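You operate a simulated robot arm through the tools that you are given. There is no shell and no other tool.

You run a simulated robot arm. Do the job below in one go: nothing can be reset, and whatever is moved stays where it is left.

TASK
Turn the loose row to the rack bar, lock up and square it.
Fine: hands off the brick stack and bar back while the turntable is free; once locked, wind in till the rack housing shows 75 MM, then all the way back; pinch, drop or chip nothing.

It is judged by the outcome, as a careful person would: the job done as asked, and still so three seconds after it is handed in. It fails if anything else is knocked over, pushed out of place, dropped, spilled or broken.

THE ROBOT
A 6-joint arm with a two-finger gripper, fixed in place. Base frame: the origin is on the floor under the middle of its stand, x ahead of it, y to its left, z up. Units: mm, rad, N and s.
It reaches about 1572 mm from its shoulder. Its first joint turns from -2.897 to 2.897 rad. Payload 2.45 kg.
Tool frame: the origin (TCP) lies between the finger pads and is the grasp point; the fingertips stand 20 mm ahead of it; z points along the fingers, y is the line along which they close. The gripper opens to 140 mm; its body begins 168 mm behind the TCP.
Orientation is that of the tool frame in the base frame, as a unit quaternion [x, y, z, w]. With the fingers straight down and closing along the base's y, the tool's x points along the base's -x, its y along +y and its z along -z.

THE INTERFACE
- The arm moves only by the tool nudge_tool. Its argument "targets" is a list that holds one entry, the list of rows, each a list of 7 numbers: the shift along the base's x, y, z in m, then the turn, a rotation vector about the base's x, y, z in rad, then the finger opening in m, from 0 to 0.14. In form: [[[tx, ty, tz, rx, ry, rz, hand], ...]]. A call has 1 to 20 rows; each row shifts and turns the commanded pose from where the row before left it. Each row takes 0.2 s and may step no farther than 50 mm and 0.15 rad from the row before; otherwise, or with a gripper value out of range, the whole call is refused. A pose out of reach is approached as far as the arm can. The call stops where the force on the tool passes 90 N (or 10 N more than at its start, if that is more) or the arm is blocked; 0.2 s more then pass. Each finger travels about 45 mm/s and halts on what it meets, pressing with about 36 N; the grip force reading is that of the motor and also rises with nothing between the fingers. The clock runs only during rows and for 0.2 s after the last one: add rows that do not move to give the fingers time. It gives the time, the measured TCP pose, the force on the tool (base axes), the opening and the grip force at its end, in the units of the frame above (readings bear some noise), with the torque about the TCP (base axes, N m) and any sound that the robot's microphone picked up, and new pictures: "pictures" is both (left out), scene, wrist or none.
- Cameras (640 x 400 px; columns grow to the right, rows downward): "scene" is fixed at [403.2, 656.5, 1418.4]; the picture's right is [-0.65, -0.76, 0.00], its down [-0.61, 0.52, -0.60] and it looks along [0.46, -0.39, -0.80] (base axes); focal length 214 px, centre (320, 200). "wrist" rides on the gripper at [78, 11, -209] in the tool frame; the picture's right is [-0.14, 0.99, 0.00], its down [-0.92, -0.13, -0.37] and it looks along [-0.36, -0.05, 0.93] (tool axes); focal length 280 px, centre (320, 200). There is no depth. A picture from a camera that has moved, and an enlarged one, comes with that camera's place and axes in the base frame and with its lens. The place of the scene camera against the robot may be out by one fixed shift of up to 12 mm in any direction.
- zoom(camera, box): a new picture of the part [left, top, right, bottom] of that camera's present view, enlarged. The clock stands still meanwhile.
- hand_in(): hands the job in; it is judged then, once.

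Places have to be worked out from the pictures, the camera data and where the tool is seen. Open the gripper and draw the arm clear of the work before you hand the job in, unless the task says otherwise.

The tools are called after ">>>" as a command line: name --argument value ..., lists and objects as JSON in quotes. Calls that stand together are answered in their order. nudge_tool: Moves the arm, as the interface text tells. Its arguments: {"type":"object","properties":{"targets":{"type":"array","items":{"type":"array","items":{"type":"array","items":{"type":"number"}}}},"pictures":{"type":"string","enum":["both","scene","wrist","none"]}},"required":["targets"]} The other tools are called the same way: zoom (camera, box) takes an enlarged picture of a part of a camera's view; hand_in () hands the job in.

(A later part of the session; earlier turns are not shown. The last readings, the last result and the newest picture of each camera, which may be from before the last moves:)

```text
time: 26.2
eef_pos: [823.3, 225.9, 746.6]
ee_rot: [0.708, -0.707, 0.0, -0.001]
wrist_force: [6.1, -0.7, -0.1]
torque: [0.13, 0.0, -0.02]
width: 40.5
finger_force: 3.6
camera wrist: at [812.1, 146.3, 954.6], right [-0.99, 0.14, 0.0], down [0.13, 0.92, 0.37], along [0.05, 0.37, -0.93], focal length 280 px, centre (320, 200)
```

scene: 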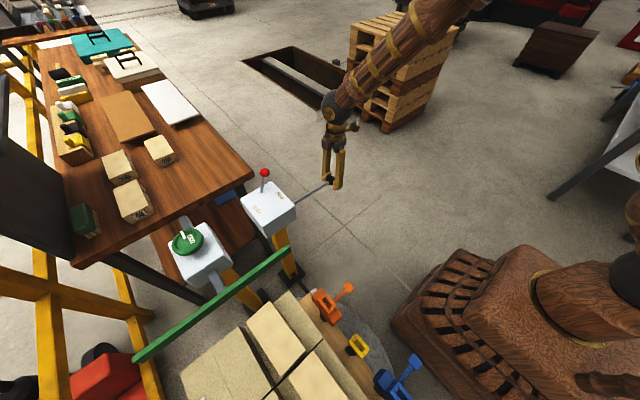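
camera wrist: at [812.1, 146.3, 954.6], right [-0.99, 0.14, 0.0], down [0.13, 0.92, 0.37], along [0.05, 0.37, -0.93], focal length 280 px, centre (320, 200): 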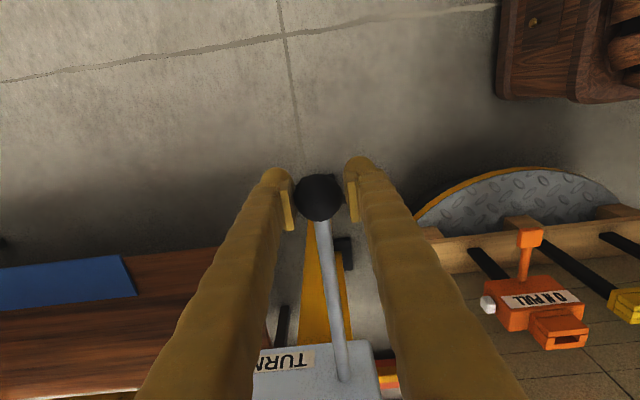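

Grip holds the ball (width 40 mm) and it yields downward with almost no force. I go a little further down and compare the table's position.

>>> nudge_tool --targets '[[[0, 0, -0.006, 0, 0, 0, 0.034], [0, 0, -0.006, 0, 0, 0, 0.034], [0, 0, -0.006, 0, 0, 0, 0.034], [0, 0.001, -0.006, 0, 0, 0, 0.034], [0, 0.001, -0.006, 0, 0, 0, 0.034]]]' --pictures "both"

>>> zoom --camera "scene" --box '[230, 150, 390, 250]'

>>> zoom --camera "scene" --box '[120, 230, 440, 400]'

```text
time: 27.4
eef_pos: [823.8, 227.1, 716.4]
ee_rot: [0.708, -0.707, 0.0, -0.001]
wrist_force: [9.3, -1.3, 0.5]
torque: [0.05, 0.0, -0.04]
width: 40.0
finger_force: 4.2
camera wrist: at [812.1, 148.1, 924.4], right [-0.99, 0.14, 0.0], down [0.13, 0.92, 0.37], along [0.05, 0.37, -0.93], focal length 280 px, centre (320, 200)
```

scene: 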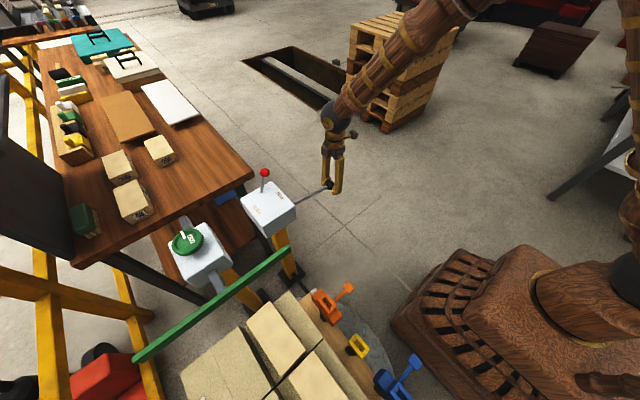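
wrist: 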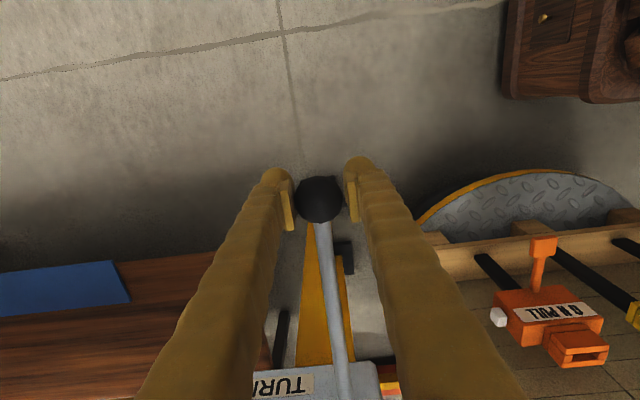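

```text
4.00 times, centred on (310, 200) of scene
camera zoom: at [403.2, 656.5, 1418.4], right [-0.65, -0.76, 0.0], down [-0.61, 0.52, -0.6], along [0.46, -0.39, -0.8], focal length 858 px, centre (360, 200)
```

zoom: 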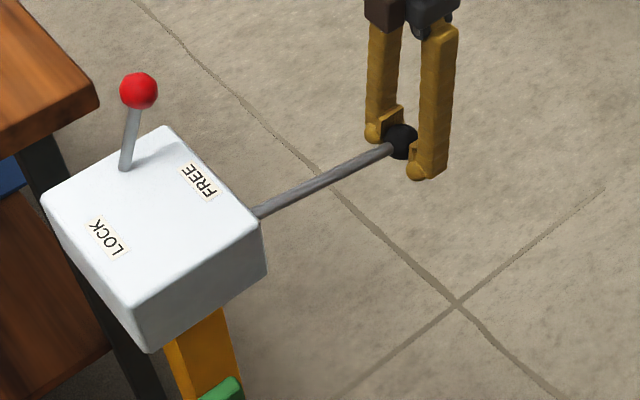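

```text
2.00 times, centred on (280, 315) of scene
camera zoom: at [403.2, 656.5, 1418.4], right [-0.65, -0.76, 0.0], down [-0.61, 0.52, -0.6], along [0.46, -0.39, -0.8], focal length 429 px, centre (400, -30)
```

zoom: 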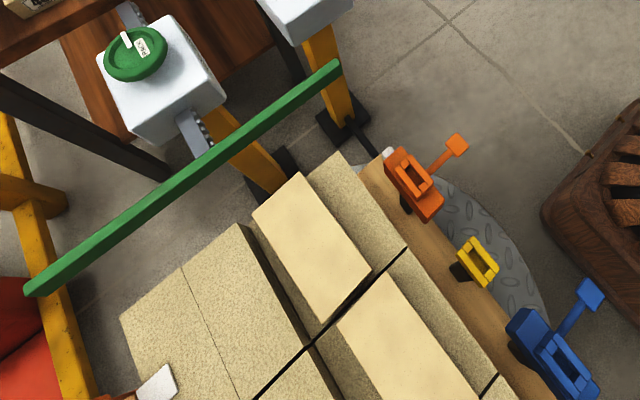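

The lever follows down freely (now ~42 mm below the start) but the table has not moved yet. I keep lowering along the lever's arc and watch.

>>> nudge_tool --targets '[[[0, 0.0018, -0.0092, 0, 0, 0, 0.034], [0, 0.0022, -0.0091, 0, 0, 0, 0.034], [0, 0.0026, -0.009, 0, 0, 0, 0.034], [0, 0.0029, -0.0088, 0, 0, 0, 0.034], [0, 0.0034, -0.0088, 0, 0, 0, 0.034]]]' --pictures "both"

>>> zoom --camera "scene" --box '[120, 230, 440, 400]'

```text
time: 28.6
eef_pos: [823.7, 240.5, 671.6]
ee_rot: [0.708, -0.706, -0.001, -0.001]
wrist_force: [11.0, 1.5, 0.8]
torque: [-0.12, 0.01, 0.01]
width: 40.8
finger_force: 5.4
camera wrist: at [812.2, 161.4, 879.4], right [-0.99, 0.14, 0.0], down [0.13, 0.92, 0.37], along [0.05, 0.37, -0.93], focal length 280 px, centre (320, 200)
```

scene: 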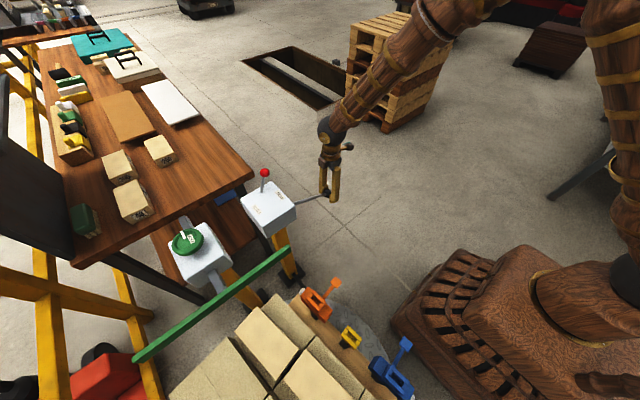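
wrist: 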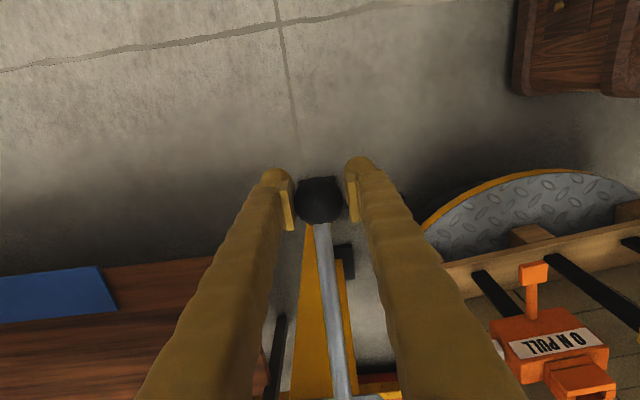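

```text
2.00 times, centred on (280, 315) of scene
camera zoom: at [403.2, 656.5, 1418.4], right [-0.65, -0.76, 0.0], down [-0.61, 0.52, -0.6], along [0.46, -0.39, -0.8], focal length 429 px, centre (400, -30)
```

zoom: 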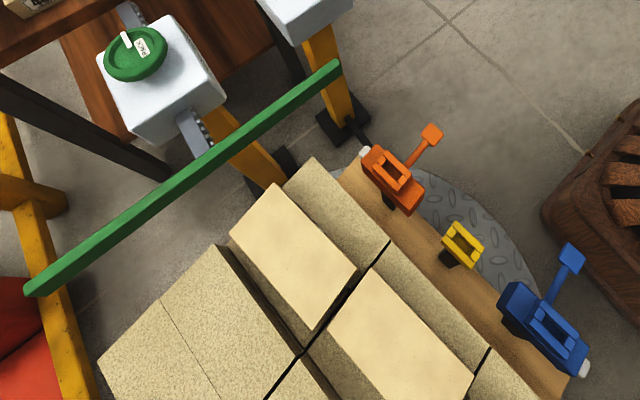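

The table has begun turning counter-clockwise (the loose-row side moving towards the bar) once the lever passed some angle. I hold still for two rows to learn whether it keeps turning or follows the lever.

>>> nudge_tool --targets '[[[0, 0, 0, 0, 0, 0, 0.034], [0, 0, 0, 0, 0, 0, 0.034]]]' --pictures "scene"

>>> zoom --camera "scene" --box '[120, 230, 440, 400]'

```text
time: 29.2
eef_pos: [823.5, 239.5, 671.2]
ee_rot: [0.708, -0.706, -0.001, 0.0]
wrist_force: [10.1, 2.2, 1.6]
torque: [-0.09, 0.01, 0.0]
width: 40.2
finger_force: 4.2
```

scene: 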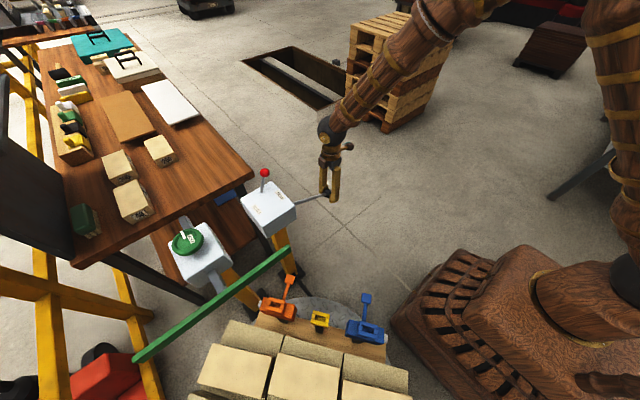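

```text
2.00 times, centred on (280, 315) of scene
camera zoom: at [403.2, 656.5, 1418.4], right [-0.65, -0.76, 0.0], down [-0.61, 0.52, -0.6], along [0.46, -0.39, -0.8], focal length 429 px, centre (400, -30)
```

zoom: 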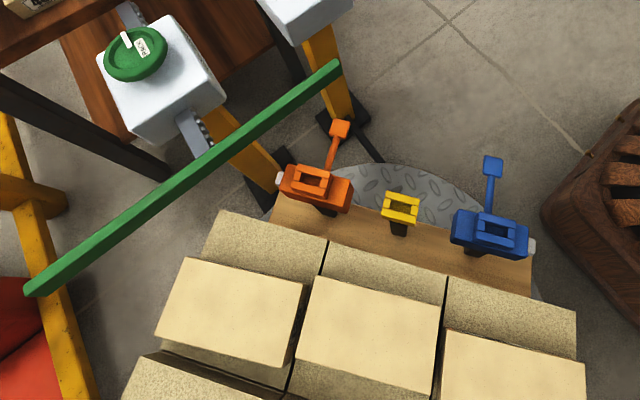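

It is a rate control: the table is now turned about 36° and moves ~47°/s at this deflection. I ease the lever back up to slow it down, and check.

>>> nudge_tool --targets '[[[0, -0.007, 0.02, 0, 0, 0, 0.034]]]' --pictures "scene"

>>> zoom --camera "scene" --box '[120, 230, 440, 400]'

```text
time: 29.6
eef_pos: [823.9, 231.8, 691.8]
ee_rot: [0.708, -0.707, -0.001, -0.001]
wrist_force: [9.9, 0.1, 0.1]
torque: [-0.06, 0.01, -0.04]
width: 40.3
finger_force: 4.3
```

scene: 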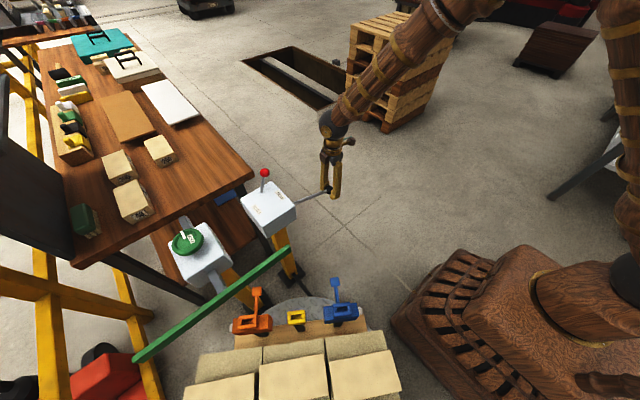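

```text
2.00 times, centred on (280, 315) of scene
camera zoom: at [403.2, 656.5, 1418.4], right [-0.65, -0.76, 0.0], down [-0.61, 0.52, -0.6], along [0.46, -0.39, -0.8], focal length 429 px, centre (400, -30)
```

zoom: 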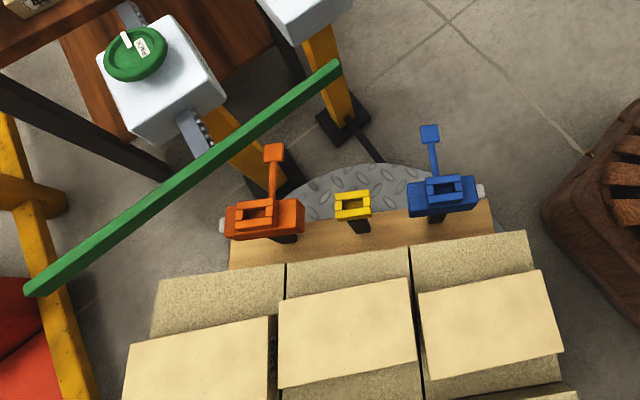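

Now turned about 56°; 33° to go. I raise the lever a little further to slow it more and re-measure.

>>> nudge_tool --targets '[[[0, -0.0015, 0.008, 0, 0, 0, 0.034]]]' --pictures "scene"

>>> zoom --camera "scene" --box '[120, 230, 440, 400]'

```text
time: 30.0
eef_pos: [822.7, 230.8, 698.4]
ee_rot: [0.707, -0.707, 0.001, 0.0]
wrist_force: [11.1, -1.0, -0.6]
torque: [-0.01, 0.0, -0.08]
width: 40.8
finger_force: 4.9
```

scene: 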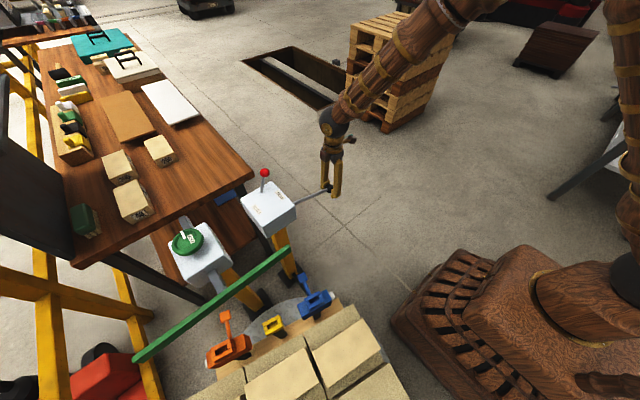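

```text
2.00 times, centred on (280, 315) of scene
camera zoom: at [403.2, 656.5, 1418.4], right [-0.65, -0.76, 0.0], down [-0.61, 0.52, -0.6], along [0.46, -0.39, -0.8], focal length 429 px, centre (400, -30)
```

zoom: 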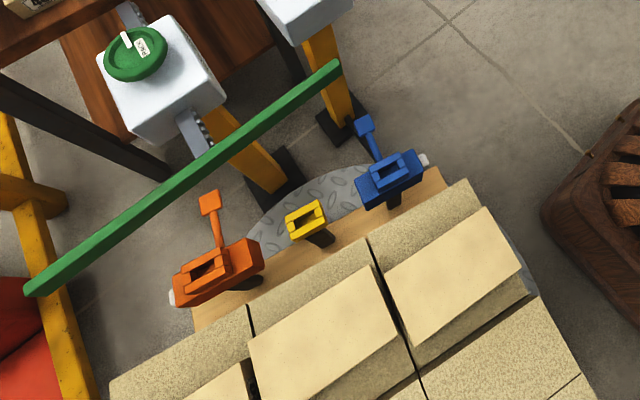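

Still ~48°/s (constant rate), now at about 76°, 14° to go. I bring the lever straight back to level now so the table stops near 90°.

>>> nudge_tool --targets '[[[0, -0.003, 0.047, 0, 0, 0, 0.034], [0, -0.001, 0.012, 0, 0, 0, 0.034]]]' --pictures "scene"

>>> zoom --camera "scene" --box '[120, 230, 440, 400]'

```text
time: 30.6
eef_pos: [823.5, 227.1, 756.8]
ee_rot: [0.708, -0.706, 0.0, -0.001]
wrist_force: [7.8, 2.1, -0.7]
torque: [-0.01, 0.0, 0.05]
width: 39.5
finger_force: 4.5
```

scene: 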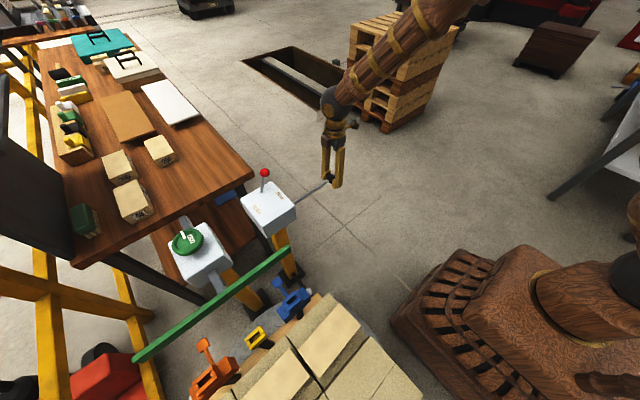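

```text
2.00 times, centred on (280, 315) of scene
camera zoom: at [403.2, 656.5, 1418.4], right [-0.65, -0.76, 0.0], down [-0.61, 0.52, -0.6], along [0.46, -0.39, -0.8], focal length 429 px, centre (400, -30)
```

zoom: 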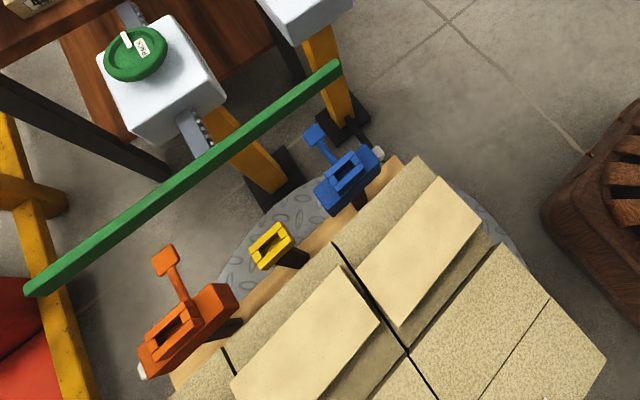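

The lever is level and the table appears to be at roughly 91°. I wait two rows to confirm that it has stopped.

>>> nudge_tool --targets '[[[0, 0, 0.0, 0, 0, 0, 0.034], [0, 0, 0, 0, 0, 0, 0.034]]]' --pictures "both"

>>> zoom --camera "scene" --box '[120, 230, 440, 400]'

>>> zoom --camera "wrist" --box '[380, 100, 640, 400]'

```text
time: 31.2
eef_pos: [823.9, 227.6, 757.0]
ee_rot: [0.708, -0.707, -0.001, -0.002]
wrist_force: [8.5, 3.9, -0.5]
torque: [0.01, -0.02, 0.1]
width: 39.3
finger_force: 4.1
camera wrist: at [812.6, 148.9, 965.6], right [-0.99, 0.14, 0.0], down [0.13, 0.92, 0.37], along [0.05, 0.37, -0.93], focal length 280 px, centre (320, 200)
```

scene: 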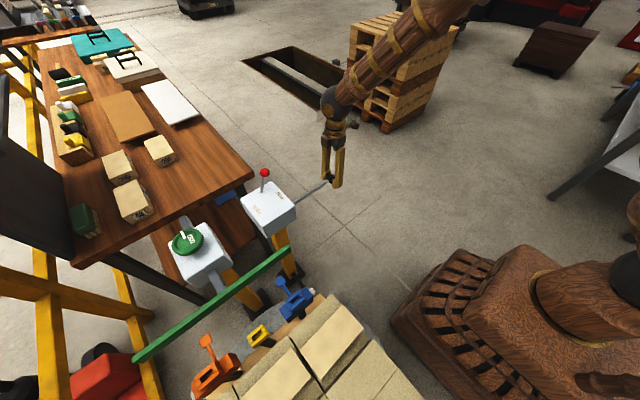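
wrist: 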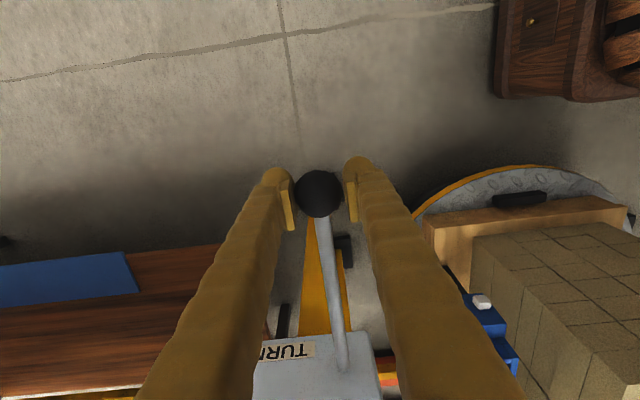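

```text
2.00 times, centred on (280, 315) of scene
camera zoom: at [403.2, 656.5, 1418.4], right [-0.65, -0.76, 0.0], down [-0.61, 0.52, -0.6], along [0.46, -0.39, -0.8], focal length 429 px, centre (400, -30)
```

zoom: 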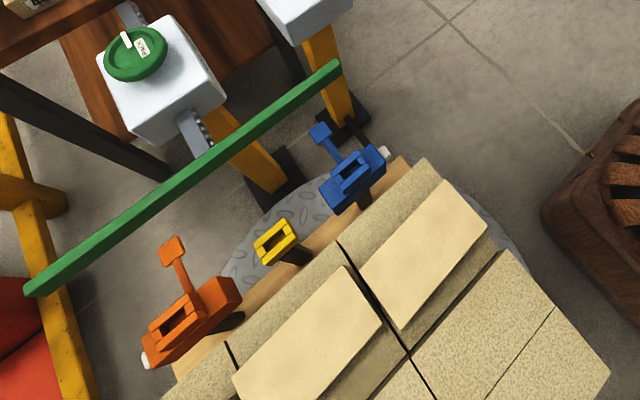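

```text
1.33 times, centred on (510, 250) of wrist
camera zoom: at [812.6, 148.9, 965.6], right [-0.99, 0.14, 0.0], down [0.13, 0.92, 0.37], along [0.05, 0.37, -0.93], focal length 374 px, centre (67, 133)
```

zoom: 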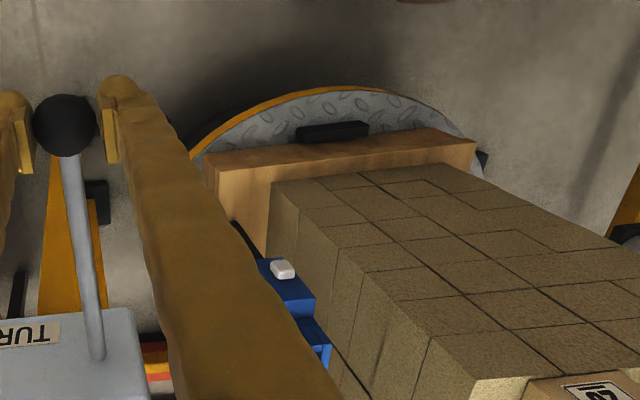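

The table settled back slightly, to about 90.5° by my measure (perhaps a detent). I wait again to verify it's standing still before letting go of the lever.

>>> nudge_tool --targets '[[[0, 0, 0.0, 0, 0, 0, 0.034], [0, 0, 0, 0, 0, 0, 0.034], [0, 0, 0, 0, 0, 0, 0.034]]]' --pictures "scene"

>>> zoom --camera "scene" --box '[120, 230, 440, 400]'

```text
time: 32.0
eef_pos: [823.3, 226.8, 757.8]
ee_rot: [0.707, -0.707, -0.001, -0.001]
wrist_force: [7.0, 2.0, 0.6]
torque: [0.03, 0.01, 0.05]
width: 39.2
finger_force: 3.7
```

scene: 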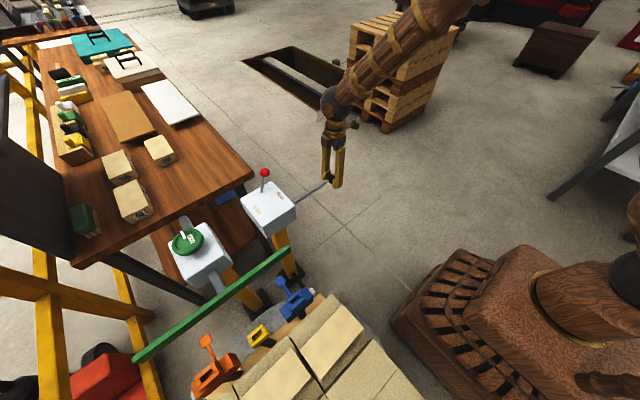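

```text
2.00 times, centred on (280, 315) of scene
camera zoom: at [403.2, 656.5, 1418.4], right [-0.65, -0.76, 0.0], down [-0.61, 0.52, -0.6], along [0.46, -0.39, -0.8], focal length 429 px, centre (400, -30)
```

zoom: 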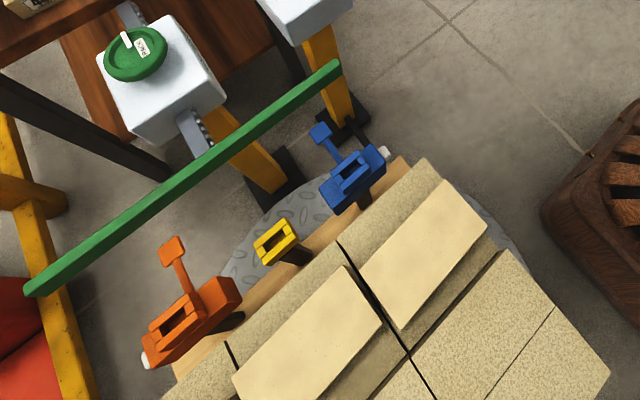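

The table is still, square to the bar as near as I can measure (the stack's edge runs along y within ~0.5°). I open the fingers, check the lever stays level, and lift off.

>>> nudge_tool --targets '[[[0, 0, 0, 0, 0, 0, 0.06], [0, 0, 0, 0, 0, 0, 0.075], [0, 0, 0, 0, 0, 0, 0.08], [0, 0, 0.03, 0, 0, 0, 0.08], [0, 0, 0.045, 0, 0, 0, 0.08], [0, 0, 0.045, 0, 0, 0, 0.08], [0, 0, 0.045, 0, 0, 0, 0.08]]]' --pictures "both"

>>> zoom --camera "scene" --box '[120, 160, 440, 400]'

```text
time: 33.6
eef_pos: [822.6, 227.6, 921.7]
ee_rot: [0.708, -0.706, 0.0, 0.0]
wrist_force: [0.0, 0.2, -0.3]
torque: [0.03, 0.05, 0.02]
width: 79.8
finger_force: 0.1
camera wrist: at [811.7, 148.3, 1129.8], right [-0.99, 0.14, 0.0], down [0.13, 0.92, 0.37], along [0.05, 0.37, -0.93], focal length 280 px, centre (320, 200)
```

scene: 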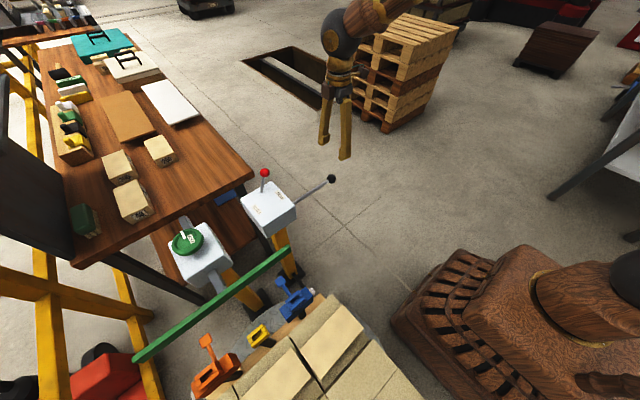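
wrist: 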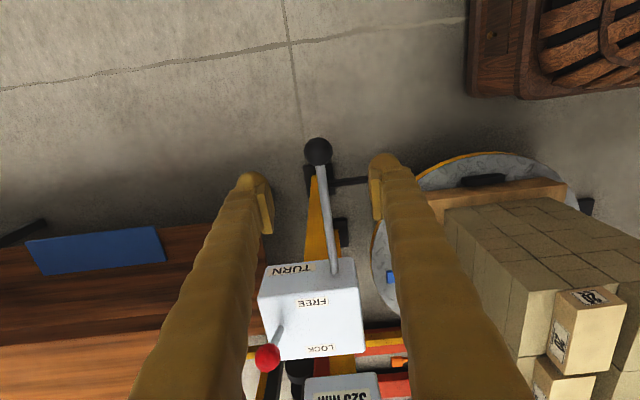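

```text
1.67 times, centred on (280, 280) of scene
camera zoom: at [403.2, 656.5, 1418.4], right [-0.65, -0.76, 0.0], down [-0.61, 0.52, -0.6], along [0.46, -0.39, -0.8], focal length 358 px, centre (387, 67)
```

zoom: 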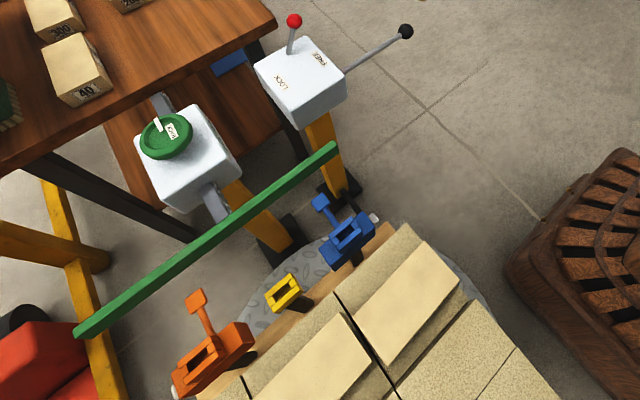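

The lever stayed level and the table stays put. I go back over the red knob (FREE, near (922, 457, 869)) to lock the table.

>>> nudge_tool --targets '[[[0.009, 0.0208, 0.03, 0, 0, -0.1427, 0.08], [0.009, 0.0208, 0.03, 0, 0, -0.1427, 0.08], [0.009, 0.0208, 0.025, 0, 0, -0.1427, 0.08], [0.009, 0.0208, 0, 0, 0, -0.1427, 0.08], [0.009, 0.0208, 0, 0, 0, -0.1427, 0.08], [0.009, 0.0208, 0, 0, 0, -0.1427, 0.08], [0.009, 0.0208, 0, 0, 0, -0.1427, 0.08], [0.009, 0.0208, 0, 0, 0, -0.1427, 0.08], [0.009, 0.0208, 0, 0, 0, -0.1427, 0.08], [0.009, 0.0208, 0, 0, 0, -0.1427, 0.08], [0.009, 0.0208, 0, 0, 0, -0.1427, 0.08], [0, 0, 0, 0, 0, 0, 0.08]]]' --pictures "both"

```text
time: 36.2
eef_pos: [922.7, 456.3, 1008.6]
ee_rot: [0.0, 1.0, 0.0, 0.001]
wrist_force: [0.1, 0.2, 0.5]
torque: [-0.01, -0.02, -0.01]
width: 80.1
finger_force: 0.1
camera wrist: at [843.0, 466.9, 1216.4], right [0.14, 0.99, 0.0], down [0.92, -0.13, 0.37], along [0.37, -0.05, -0.93], focal length 280 px, centre (320, 200)
```

scene: 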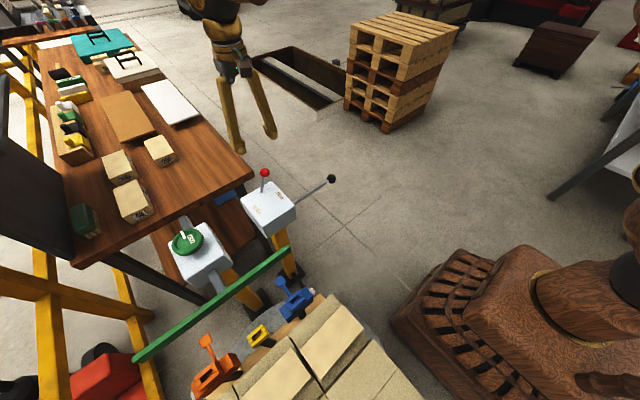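
wrist: 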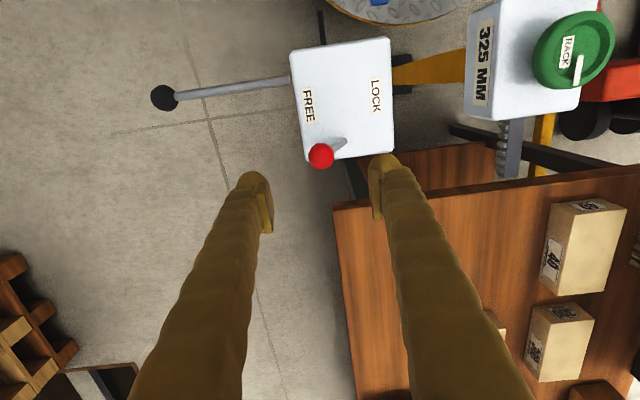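

The knob is centred again. I lower to straddle it and push it slowly over to LOCK (+y).

>>> nudge_tool --targets '[[[-0.001, 0.001, -0.045, 0, 0, 0, 0.08], [0, 0, -0.045, 0, 0, 0, 0.08], [0, 0, -0.045, 0, 0, 0, 0.08], [0, 0, -0.001, 0, 0, 0, 0.05], [0, 0, 0, 0, 0, 0, 0.05], [0, 0, 0, 0, 0, 0, 0.05], [0, 0.012, 0, 0, 0, 0, 0.05], [0, 0.012, 0, 0, 0, 0, 0.05], [0, 0.012, 0.001, 0, 0, 0, 0.05], [0, 0.012, 0.001, 0, 0, 0, 0.05], [0, 0.012, 0, 0, 0, 0, 0.05], [0, 0.012, -0.001, 0, 0, 0, 0.05], [0, 0.01, -0.001, 0, 0, 0, 0.05]]]' --pictures "both"

```text
time: 39.0
eef_pos: [922.2, 539.4, 872.5]
ee_rot: [-0.002, 1.0, 0.0, 0.002]
wrist_force: [0.5, 0.5, -0.5]
torque: [-0.01, 0.0, 0.02]
width: 50.1
finger_force: 0.1
camera wrist: at [843.0, 550.2, 1080.6], right [0.14, 0.99, 0.0], down [0.92, -0.13, 0.37], along [0.37, -0.05, -0.93], focal length 280 px, centre (320, 200)
```

scene: 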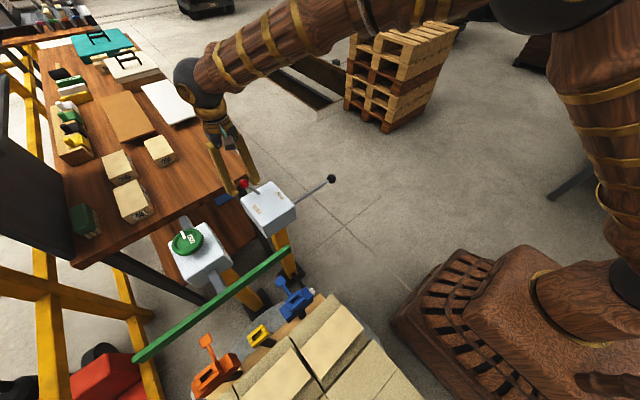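
wrist: 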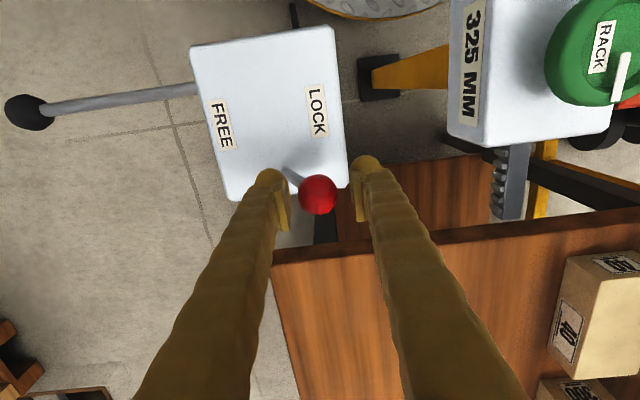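

The red lever is back at LOCK (knob near y≈537, no residual force). I lift off, swing over to above the rack wheel (judged at (845, 759, 850)), and check everything from there.

>>> nudge_tool --targets '[[[0, -0.002, 0, 0, 0, 0, 0.07], [0, 0, 0.03, 0, 0, 0, 0.08], [0, 0, 0.045, 0, 0, 0, 0.08], [0, 0, 0.045, 0, 0, 0, 0.08], [0, 0, 0.03, 0, 0, 0, 0.1], [-0.007, 0.01, 0, 0, 0, 0.1427, 0.11], [-0.007, 0.01, 0, 0, 0, 0.1427, 0.11], [-0.007, 0.01, 0, 0, 0, 0.1427, 0.11], [-0.007, 0.01, 0, 0, 0, 0.1427, 0.11], [-0.007, 0.01, 0, 0, 0, 0.1427, 0.11], [-0.007, 0.01, 0, 0, 0, 0.1427, 0.11], [-0.007, 0.01, 0, 0, 0, 0.1427, 0.11], [-0.007, 0.01, 0, 0, 0, 0.1427, 0.11], [-0.007, 0.01, 0, 0, 0, 0.1427, 0.11], [-0.007, 0.01, 0, 0, 0, 0.1427, 0.11], [-0.007, 0.01, 0, 0, 0, 0.1427, 0.11]]]' --pictures "both"

>>> zoom --camera "scene" --box '[120, 160, 440, 400]'

>>> zoom --camera "wrist" --box '[240, 100, 440, 260]'

```text
time: 42.4
eef_pos: [843.0, 646.5, 1023.7]
ee_rot: [0.708, -0.706, -0.001, -0.001]
wrist_force: [0.6, 0.0, 0.0]
torque: [0.01, -0.01, 0.0]
width: 110.5
finger_force: 0.1
camera wrist: at [832.0, 568.7, 1230.7], right [-0.99, 0.13, 0.0], down [0.12, 0.92, 0.37], along [0.05, 0.37, -0.93], focal length 280 px, centre (320, 200)
```

scene: 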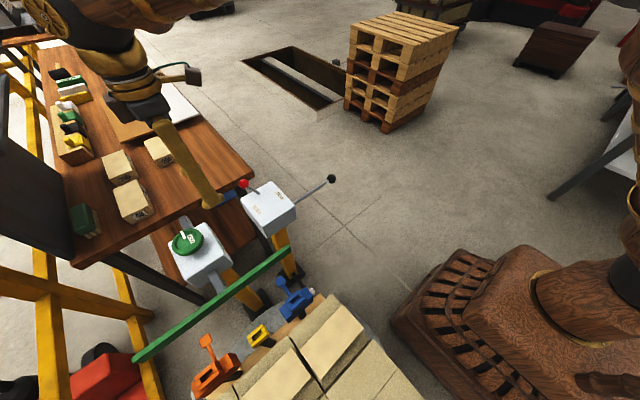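
wrist: 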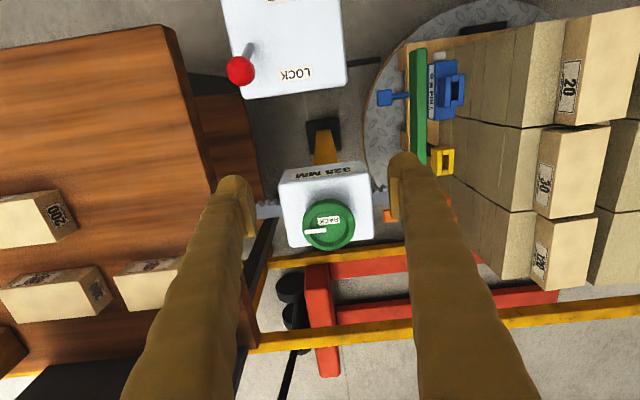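

```text
1.67 times, centred on (280, 280) of scene
camera zoom: at [403.2, 656.5, 1418.4], right [-0.65, -0.76, 0.0], down [-0.61, 0.52, -0.6], along [0.46, -0.39, -0.8], focal length 358 px, centre (387, 67)
```

zoom: 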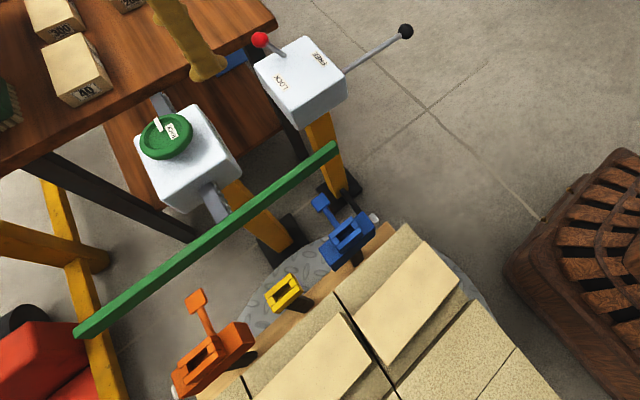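

```text
2.50 times, centred on (340, 180) of wrist
camera zoom: at [832.0, 568.7, 1230.7], right [-0.99, 0.13, 0.0], down [0.12, 0.92, 0.37], along [0.05, 0.37, -0.93], focal length 701 px, centre (270, 250)
```

zoom: 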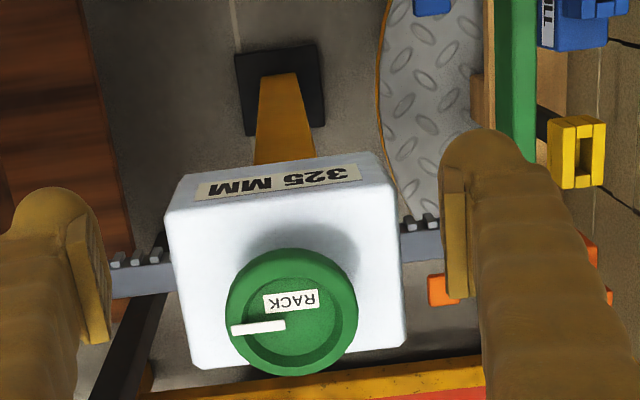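

Table and lock look right, and from here the "325 MM" display and the wheel (centre ≈ (845, 759), rim Ø ≈ 80 mm, z ≈ 838–862) are clear. I move over the wheel and lower with open fingers around its rim.

>>> nudge_tool --targets '[[[0.001, 0.038, 0, 0, 0, 0, 0.115], [0.001, 0.038, 0, 0, 0, 0, 0.115], [0, 0.0365, 0, 0, 0, 0, 0.115], [0, 0, -0.045, 0, 0, 0, 0.115], [0, 0, -0.045, 0, 0, 0, 0.115], [0, 0, -0.03, 0, 0, 0, 0.115], [0, 0, 0, 0, 0, 0, 0.115]]]' --pictures "both"

```text
time: 44.0
eef_pos: [845.8, 758.4, 903.0]
ee_rot: [0.708, -0.707, 0.0, -0.001]
wrist_force: [-0.5, 0.7, 0.2]
torque: [0.01, 0.02, 0.02]
width: 114.7
finger_force: 0.2
camera wrist: at [834.5, 680.8, 1110.5], right [-0.99, 0.14, 0.0], down [0.13, 0.92, 0.37], along [0.05, 0.37, -0.93], focal length 280 px, centre (320, 200)
```

scene: 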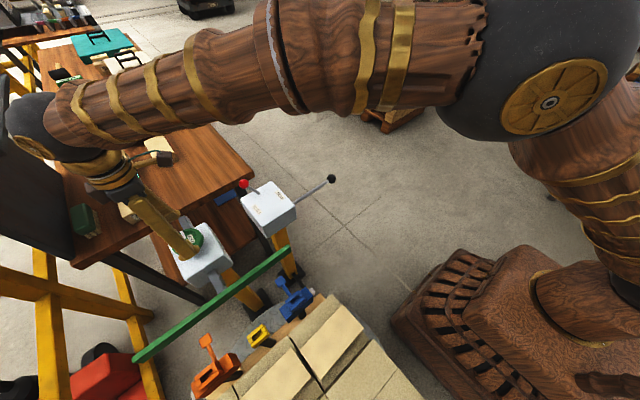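
wrist: 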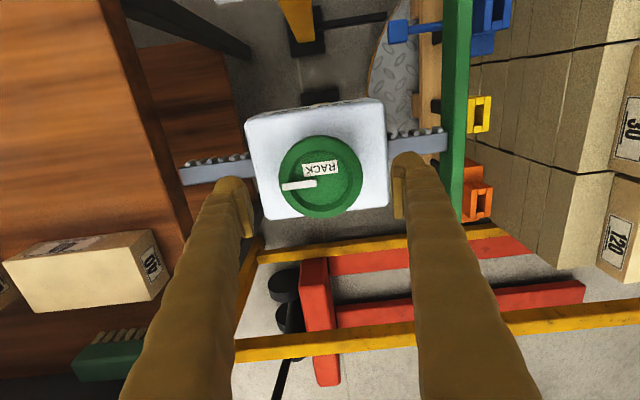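

The wheel is centred between the fingers. I lower the last ~52 mm to rim height and close on the rim.

>>> nudge_tool --targets '[[[0, 0.0005, -0.026, 0, 0, 0, 0.115], [0, 0, -0.026, 0, 0, 0, 0.115], [0, 0, 0, 0, 0, 0, 0.09], [0, 0, 0, 0, 0, 0, 0.07], [0, 0, 0, 0, 0, 0, 0.065], [0, 0, 0, 0, 0, 0, 0.065], [0, 0, 0, 0, 0, 0, 0.065]]]' --pictures "both"

```text
time: 45.6
eef_pos: [844.6, 760.2, 851.1]
ee_rot: [0.708, -0.706, 0.0, 0.0]
wrist_force: [-29.6, -2.5, 1.8]
torque: [0.08, -0.14, -0.01]
width: 80.1
finger_force: 45.0
camera wrist: at [834.3, 682.1, 1059.1], right [-0.99, 0.13, 0.0], down [0.13, 0.92, 0.37], along [0.05, 0.37, -0.93], focal length 280 px, centre (320, 200)
```

scene: 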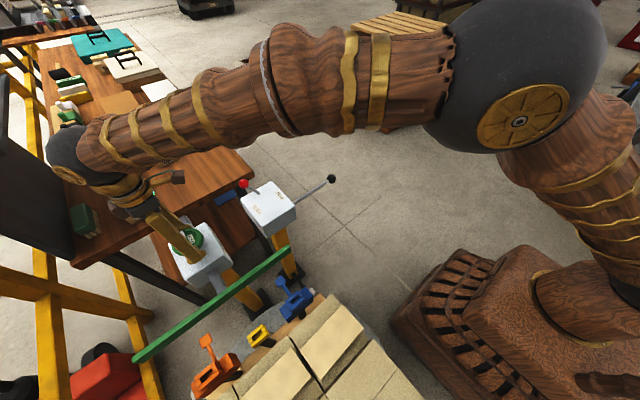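
wrist: 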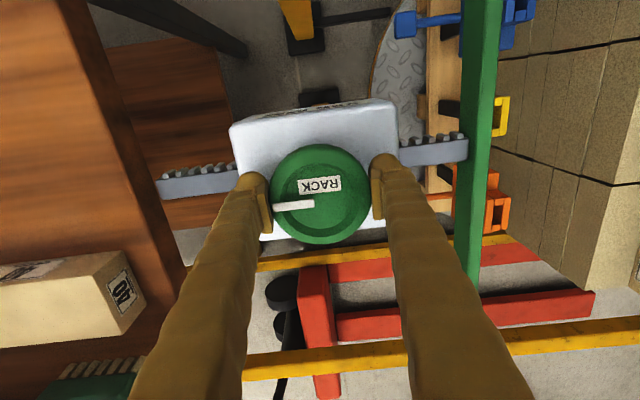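

Gripped at 80 mm, but there's a sideways 30 N from being ~1-2 mm off centre. I ease the grip a bit, shift -x slightly, and zoom to see if the display can be read from here.

>>> nudge_tool --targets '[[[-0.0015, 0, 0, 0, 0, 0, 0.07], [0, 0, 0, 0, 0, 0, 0.07], [0, 0, 0, 0, 0, 0, 0.07]]]' --pictures "wrist"

>>> zoom --camera "wrist" --box '[220, 80, 420, 200]'

```text
time: 46.4
eef_pos: [845.2, 761.6, 850.5]
ee_rot: [0.708, -0.707, 0.0, -0.001]
wrist_force: [-12.5, 9.6, 0.4]
torque: [-0.07, -0.1, 0.0]
width: 80.2
finger_force: 45.0
camera wrist: at [833.8, 681.9, 1059.1], right [-0.99, 0.14, 0.0], down [0.13, 0.92, 0.37], along [0.05, 0.37, -0.93], focal length 280 px, centre (320, 200)
```

wrist: 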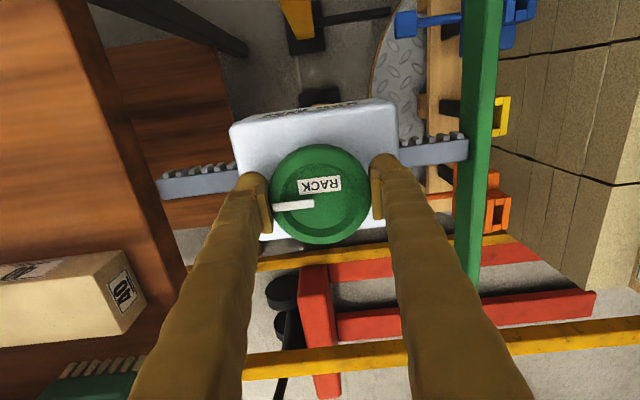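

```text
3.20 times, centred on (320, 140) of wrist
camera zoom: at [833.8, 681.9, 1059.1], right [-0.99, 0.14, 0.0], down [0.13, 0.92, 0.37], along [0.05, 0.37, -0.93], focal length 897 px, centre (320, 392)
```

zoom: 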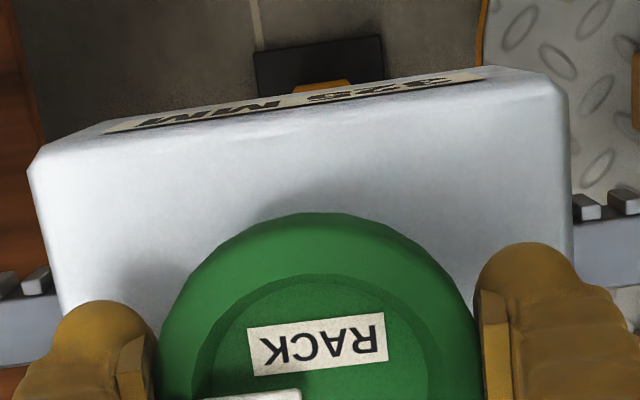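

The display is too oblique from here, but the bar and rack teeth are in view. I turn the wheel a small test amount counter-clockwise (0.24 rad) to find the direction and rate.

>>> nudge_tool --targets '[[[0, 0, 0, 0, 0, 0.08, 0.07], [0, 0, 0, 0, 0, 0.08, 0.07], [0, 0, 0, 0, 0, 0.08, 0.07], [0, 0, 0, 0, 0, 0, 0.07]]]' --pictures "both"

>>> zoom --camera "wrist" --box '[220, 60, 420, 200]'

>>> zoom --camera "scene" --box '[120, 200, 340, 380]'

```text
time: 47.4
eef_pos: [845.6, 761.1, 852.9]
ee_rot: [0.787, -0.617, 0.0, 0.0]
wrist_force: [-16.1, 1.1, 20.0]
torque: [-0.06, 0.02, -1.78]
width: 79.5
finger_force: 45.2
camera wrist: at [852.7, 681.1, 1059.7], right [-0.99, -0.1, 0.0], down [-0.1, 0.92, 0.37], along [-0.04, 0.37, -0.93], focal length 280 px, centre (320, 200)
```

scene: 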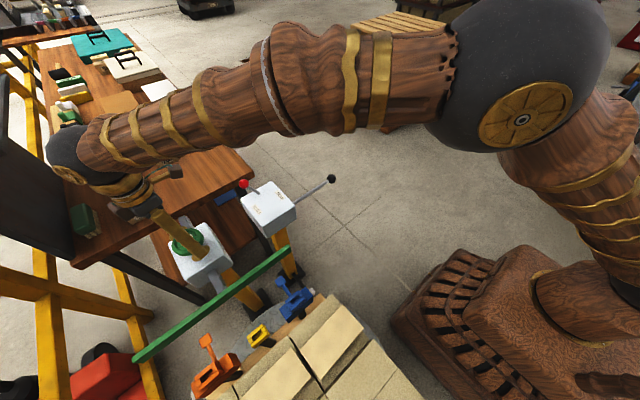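
wrist: 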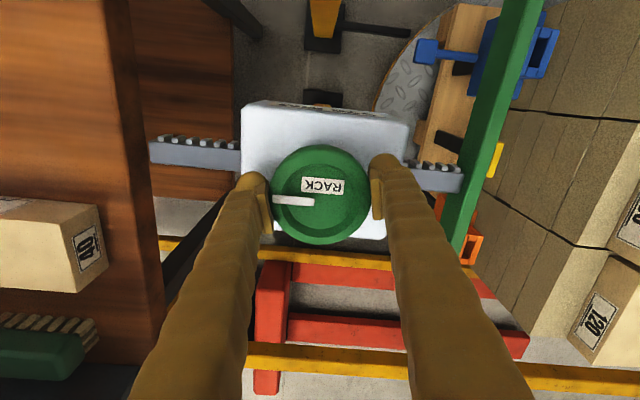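

```text
2.86 times, centred on (320, 130) of wrist
camera zoom: at [852.7, 681.1, 1059.7], right [-0.99, -0.1, 0.0], down [-0.1, 0.92, 0.37], along [-0.04, 0.37, -0.93], focal length 801 px, centre (320, 400)
```

zoom: 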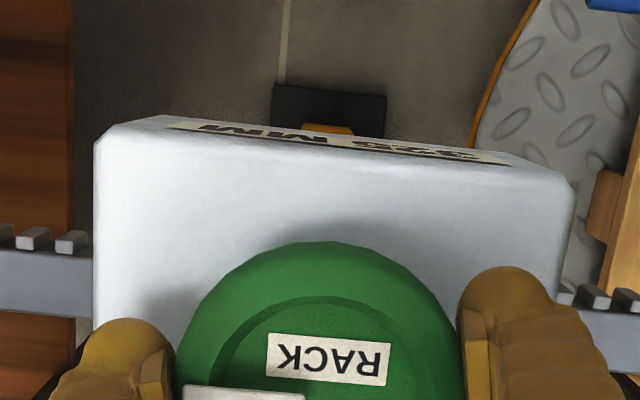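

```text
2.22 times, centred on (230, 290) of scene
camera zoom: at [403.2, 656.5, 1418.4], right [-0.65, -0.76, 0.0], down [-0.61, 0.52, -0.6], along [0.46, -0.39, -0.8], focal length 477 px, centre (520, 0)
```

zoom: 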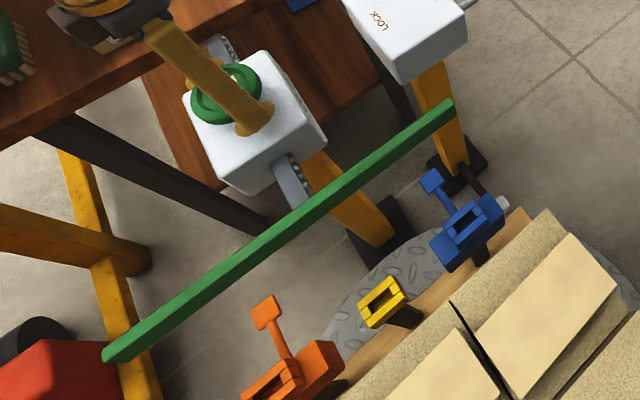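

Counter-clockwise meets 1.8 N·m and the wheel barely followed (label turned only slightly against the housing), so that looks like the back stop. I try the other way: back to centre and then clockwise.

>>> nudge_tool --targets '[[[0, 0, 0, 0, 0, -0.08, 0.07], [0, 0, 0, 0, 0, -0.08, 0.07], [0, 0, 0, 0, 0, -0.08, 0.07], [0, 0, 0, 0, 0, -0.1, 0.07], [0, 0, 0, 0, 0, -0.1, 0.07], [0, 0, 0, 0, 0, -0.1, 0.07], [0, 0, 0, 0, 0, -0.1, 0.07], [0, 0, 0, 0, 0, 0, 0.07]]]' --pictures "both"

>>> zoom --camera "wrist" --box '[220, 60, 420, 200]'

>>> zoom --camera "scene" --box '[120, 200, 340, 380]'

```text
time: 49.2
eef_pos: [845.3, 760.4, 851.8]
ee_rot: [-0.553, 0.833, 0.001, 0.002]
wrist_force: [13.3, 11.7, 27.8]
torque: [-0.09, -0.03, -0.01]
width: 79.6
finger_force: 45.3
camera wrist: at [803.7, 691.5, 1059.5], right [-0.86, 0.51, 0.0], down [0.47, 0.8, 0.37], along [0.19, 0.32, -0.93], focal length 280 px, centre (320, 200)
```

scene: 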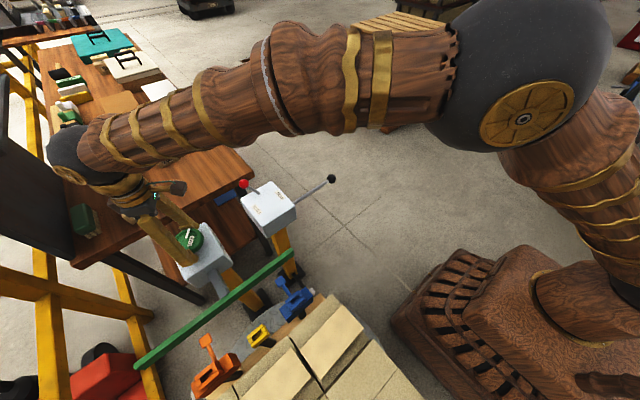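
wrist: 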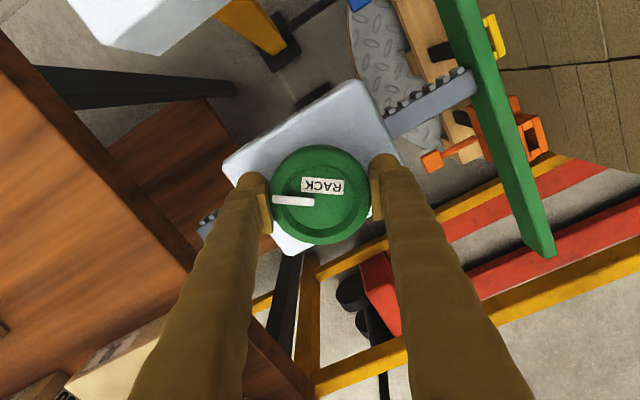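

```text
2.86 times, centred on (320, 130) of wrist
camera zoom: at [803.7, 691.5, 1059.5], right [-0.86, 0.51, 0.0], down [0.47, 0.8, 0.37], along [0.19, 0.32, -0.93], focal length 801 px, centre (320, 400)
```

zoom: 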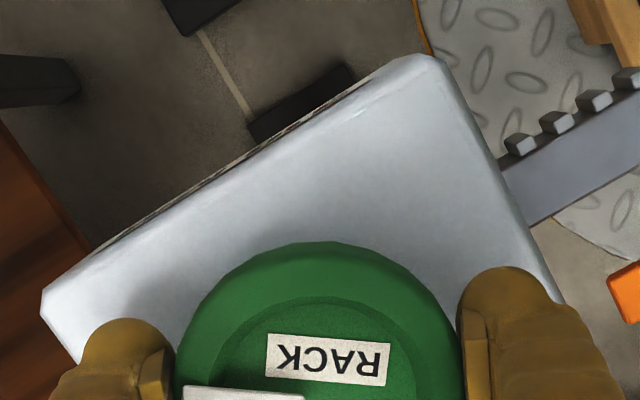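

```text
2.22 times, centred on (230, 290) of scene
camera zoom: at [403.2, 656.5, 1418.4], right [-0.65, -0.76, 0.0], down [-0.61, 0.52, -0.6], along [0.46, -0.39, -0.8], focal length 477 px, centre (520, 0)
```

zoom: 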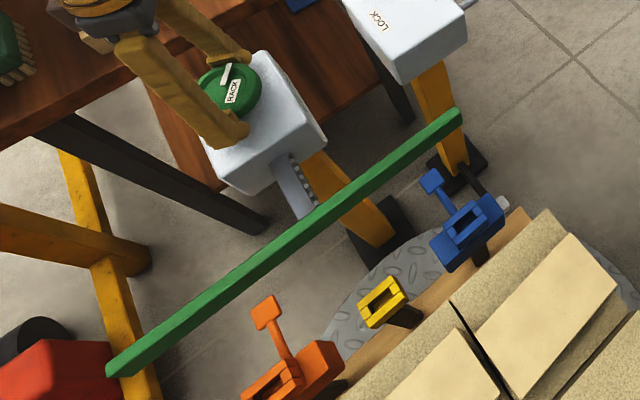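

Clockwise turns the wheel freely and winds the bar in (about 22 mm for ~0.64 rad). I continue this stroke clockwise by 1.12 rad; the bar stays far from the bricks still (row face at about 105–110 MM).

>>> nudge_tool --targets '[[[0, 0, 0, 0, 0, -0.14, 0.07], [0, 0, 0, 0, 0, -0.14, 0.07], [0, 0, 0, 0, 0, -0.14, 0.07], [0, 0, 0, 0, 0, -0.14, 0.07], [0, 0, 0, 0, 0, -0.14, 0.07], [0, 0, 0, 0, 0, -0.14, 0.07], [0, 0, 0, 0, 0, -0.14, 0.07], [0, 0, 0, 0, 0, -0.14, 0.07], [0, 0, 0, 0, 0, 0, 0.07]]]' --pictures "both"

>>> zoom --camera "scene" --box '[120, 200, 340, 380]'

```text
time: 51.2
eef_pos: [844.8, 759.6, 851.3]
ee_rot: [-0.026, 1.0, 0.0, 0.001]
wrist_force: [11.0, -0.9, 39.0]
torque: [0.04, 0.08, -0.06]
width: 79.8
finger_force: 45.1
camera wrist: at [765.4, 766.6, 1059.4], right [0.09, 1.0, 0.0], down [0.93, -0.08, 0.37], along [0.37, -0.03, -0.93], focal length 280 px, centre (320, 200)
```

scene: 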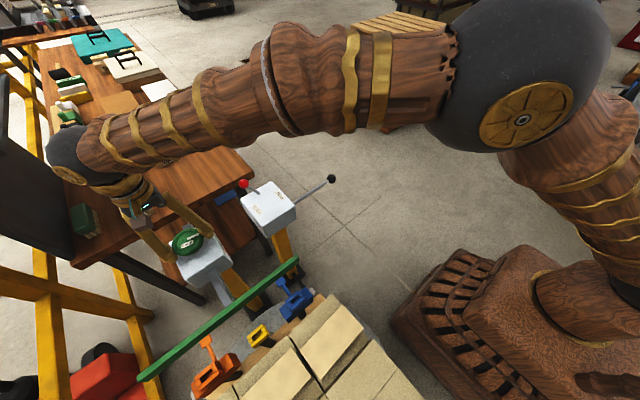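
wrist: 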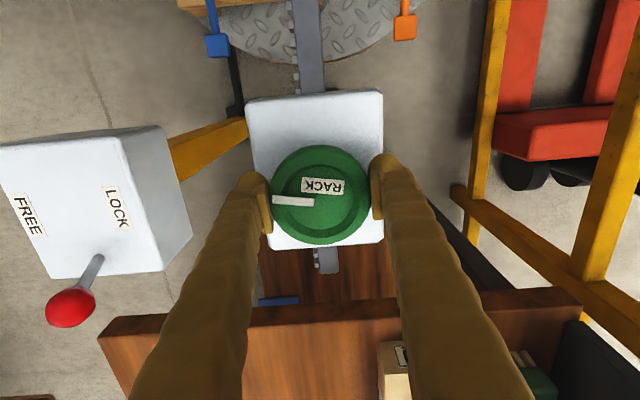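

```text
2.22 times, centred on (230, 290) of scene
camera zoom: at [403.2, 656.5, 1418.4], right [-0.65, -0.76, 0.0], down [-0.61, 0.52, -0.6], along [0.46, -0.39, -0.8], focal length 477 px, centre (520, 0)
```

zoom: 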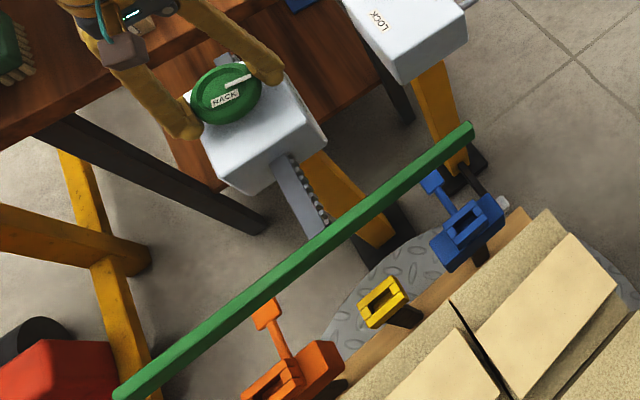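

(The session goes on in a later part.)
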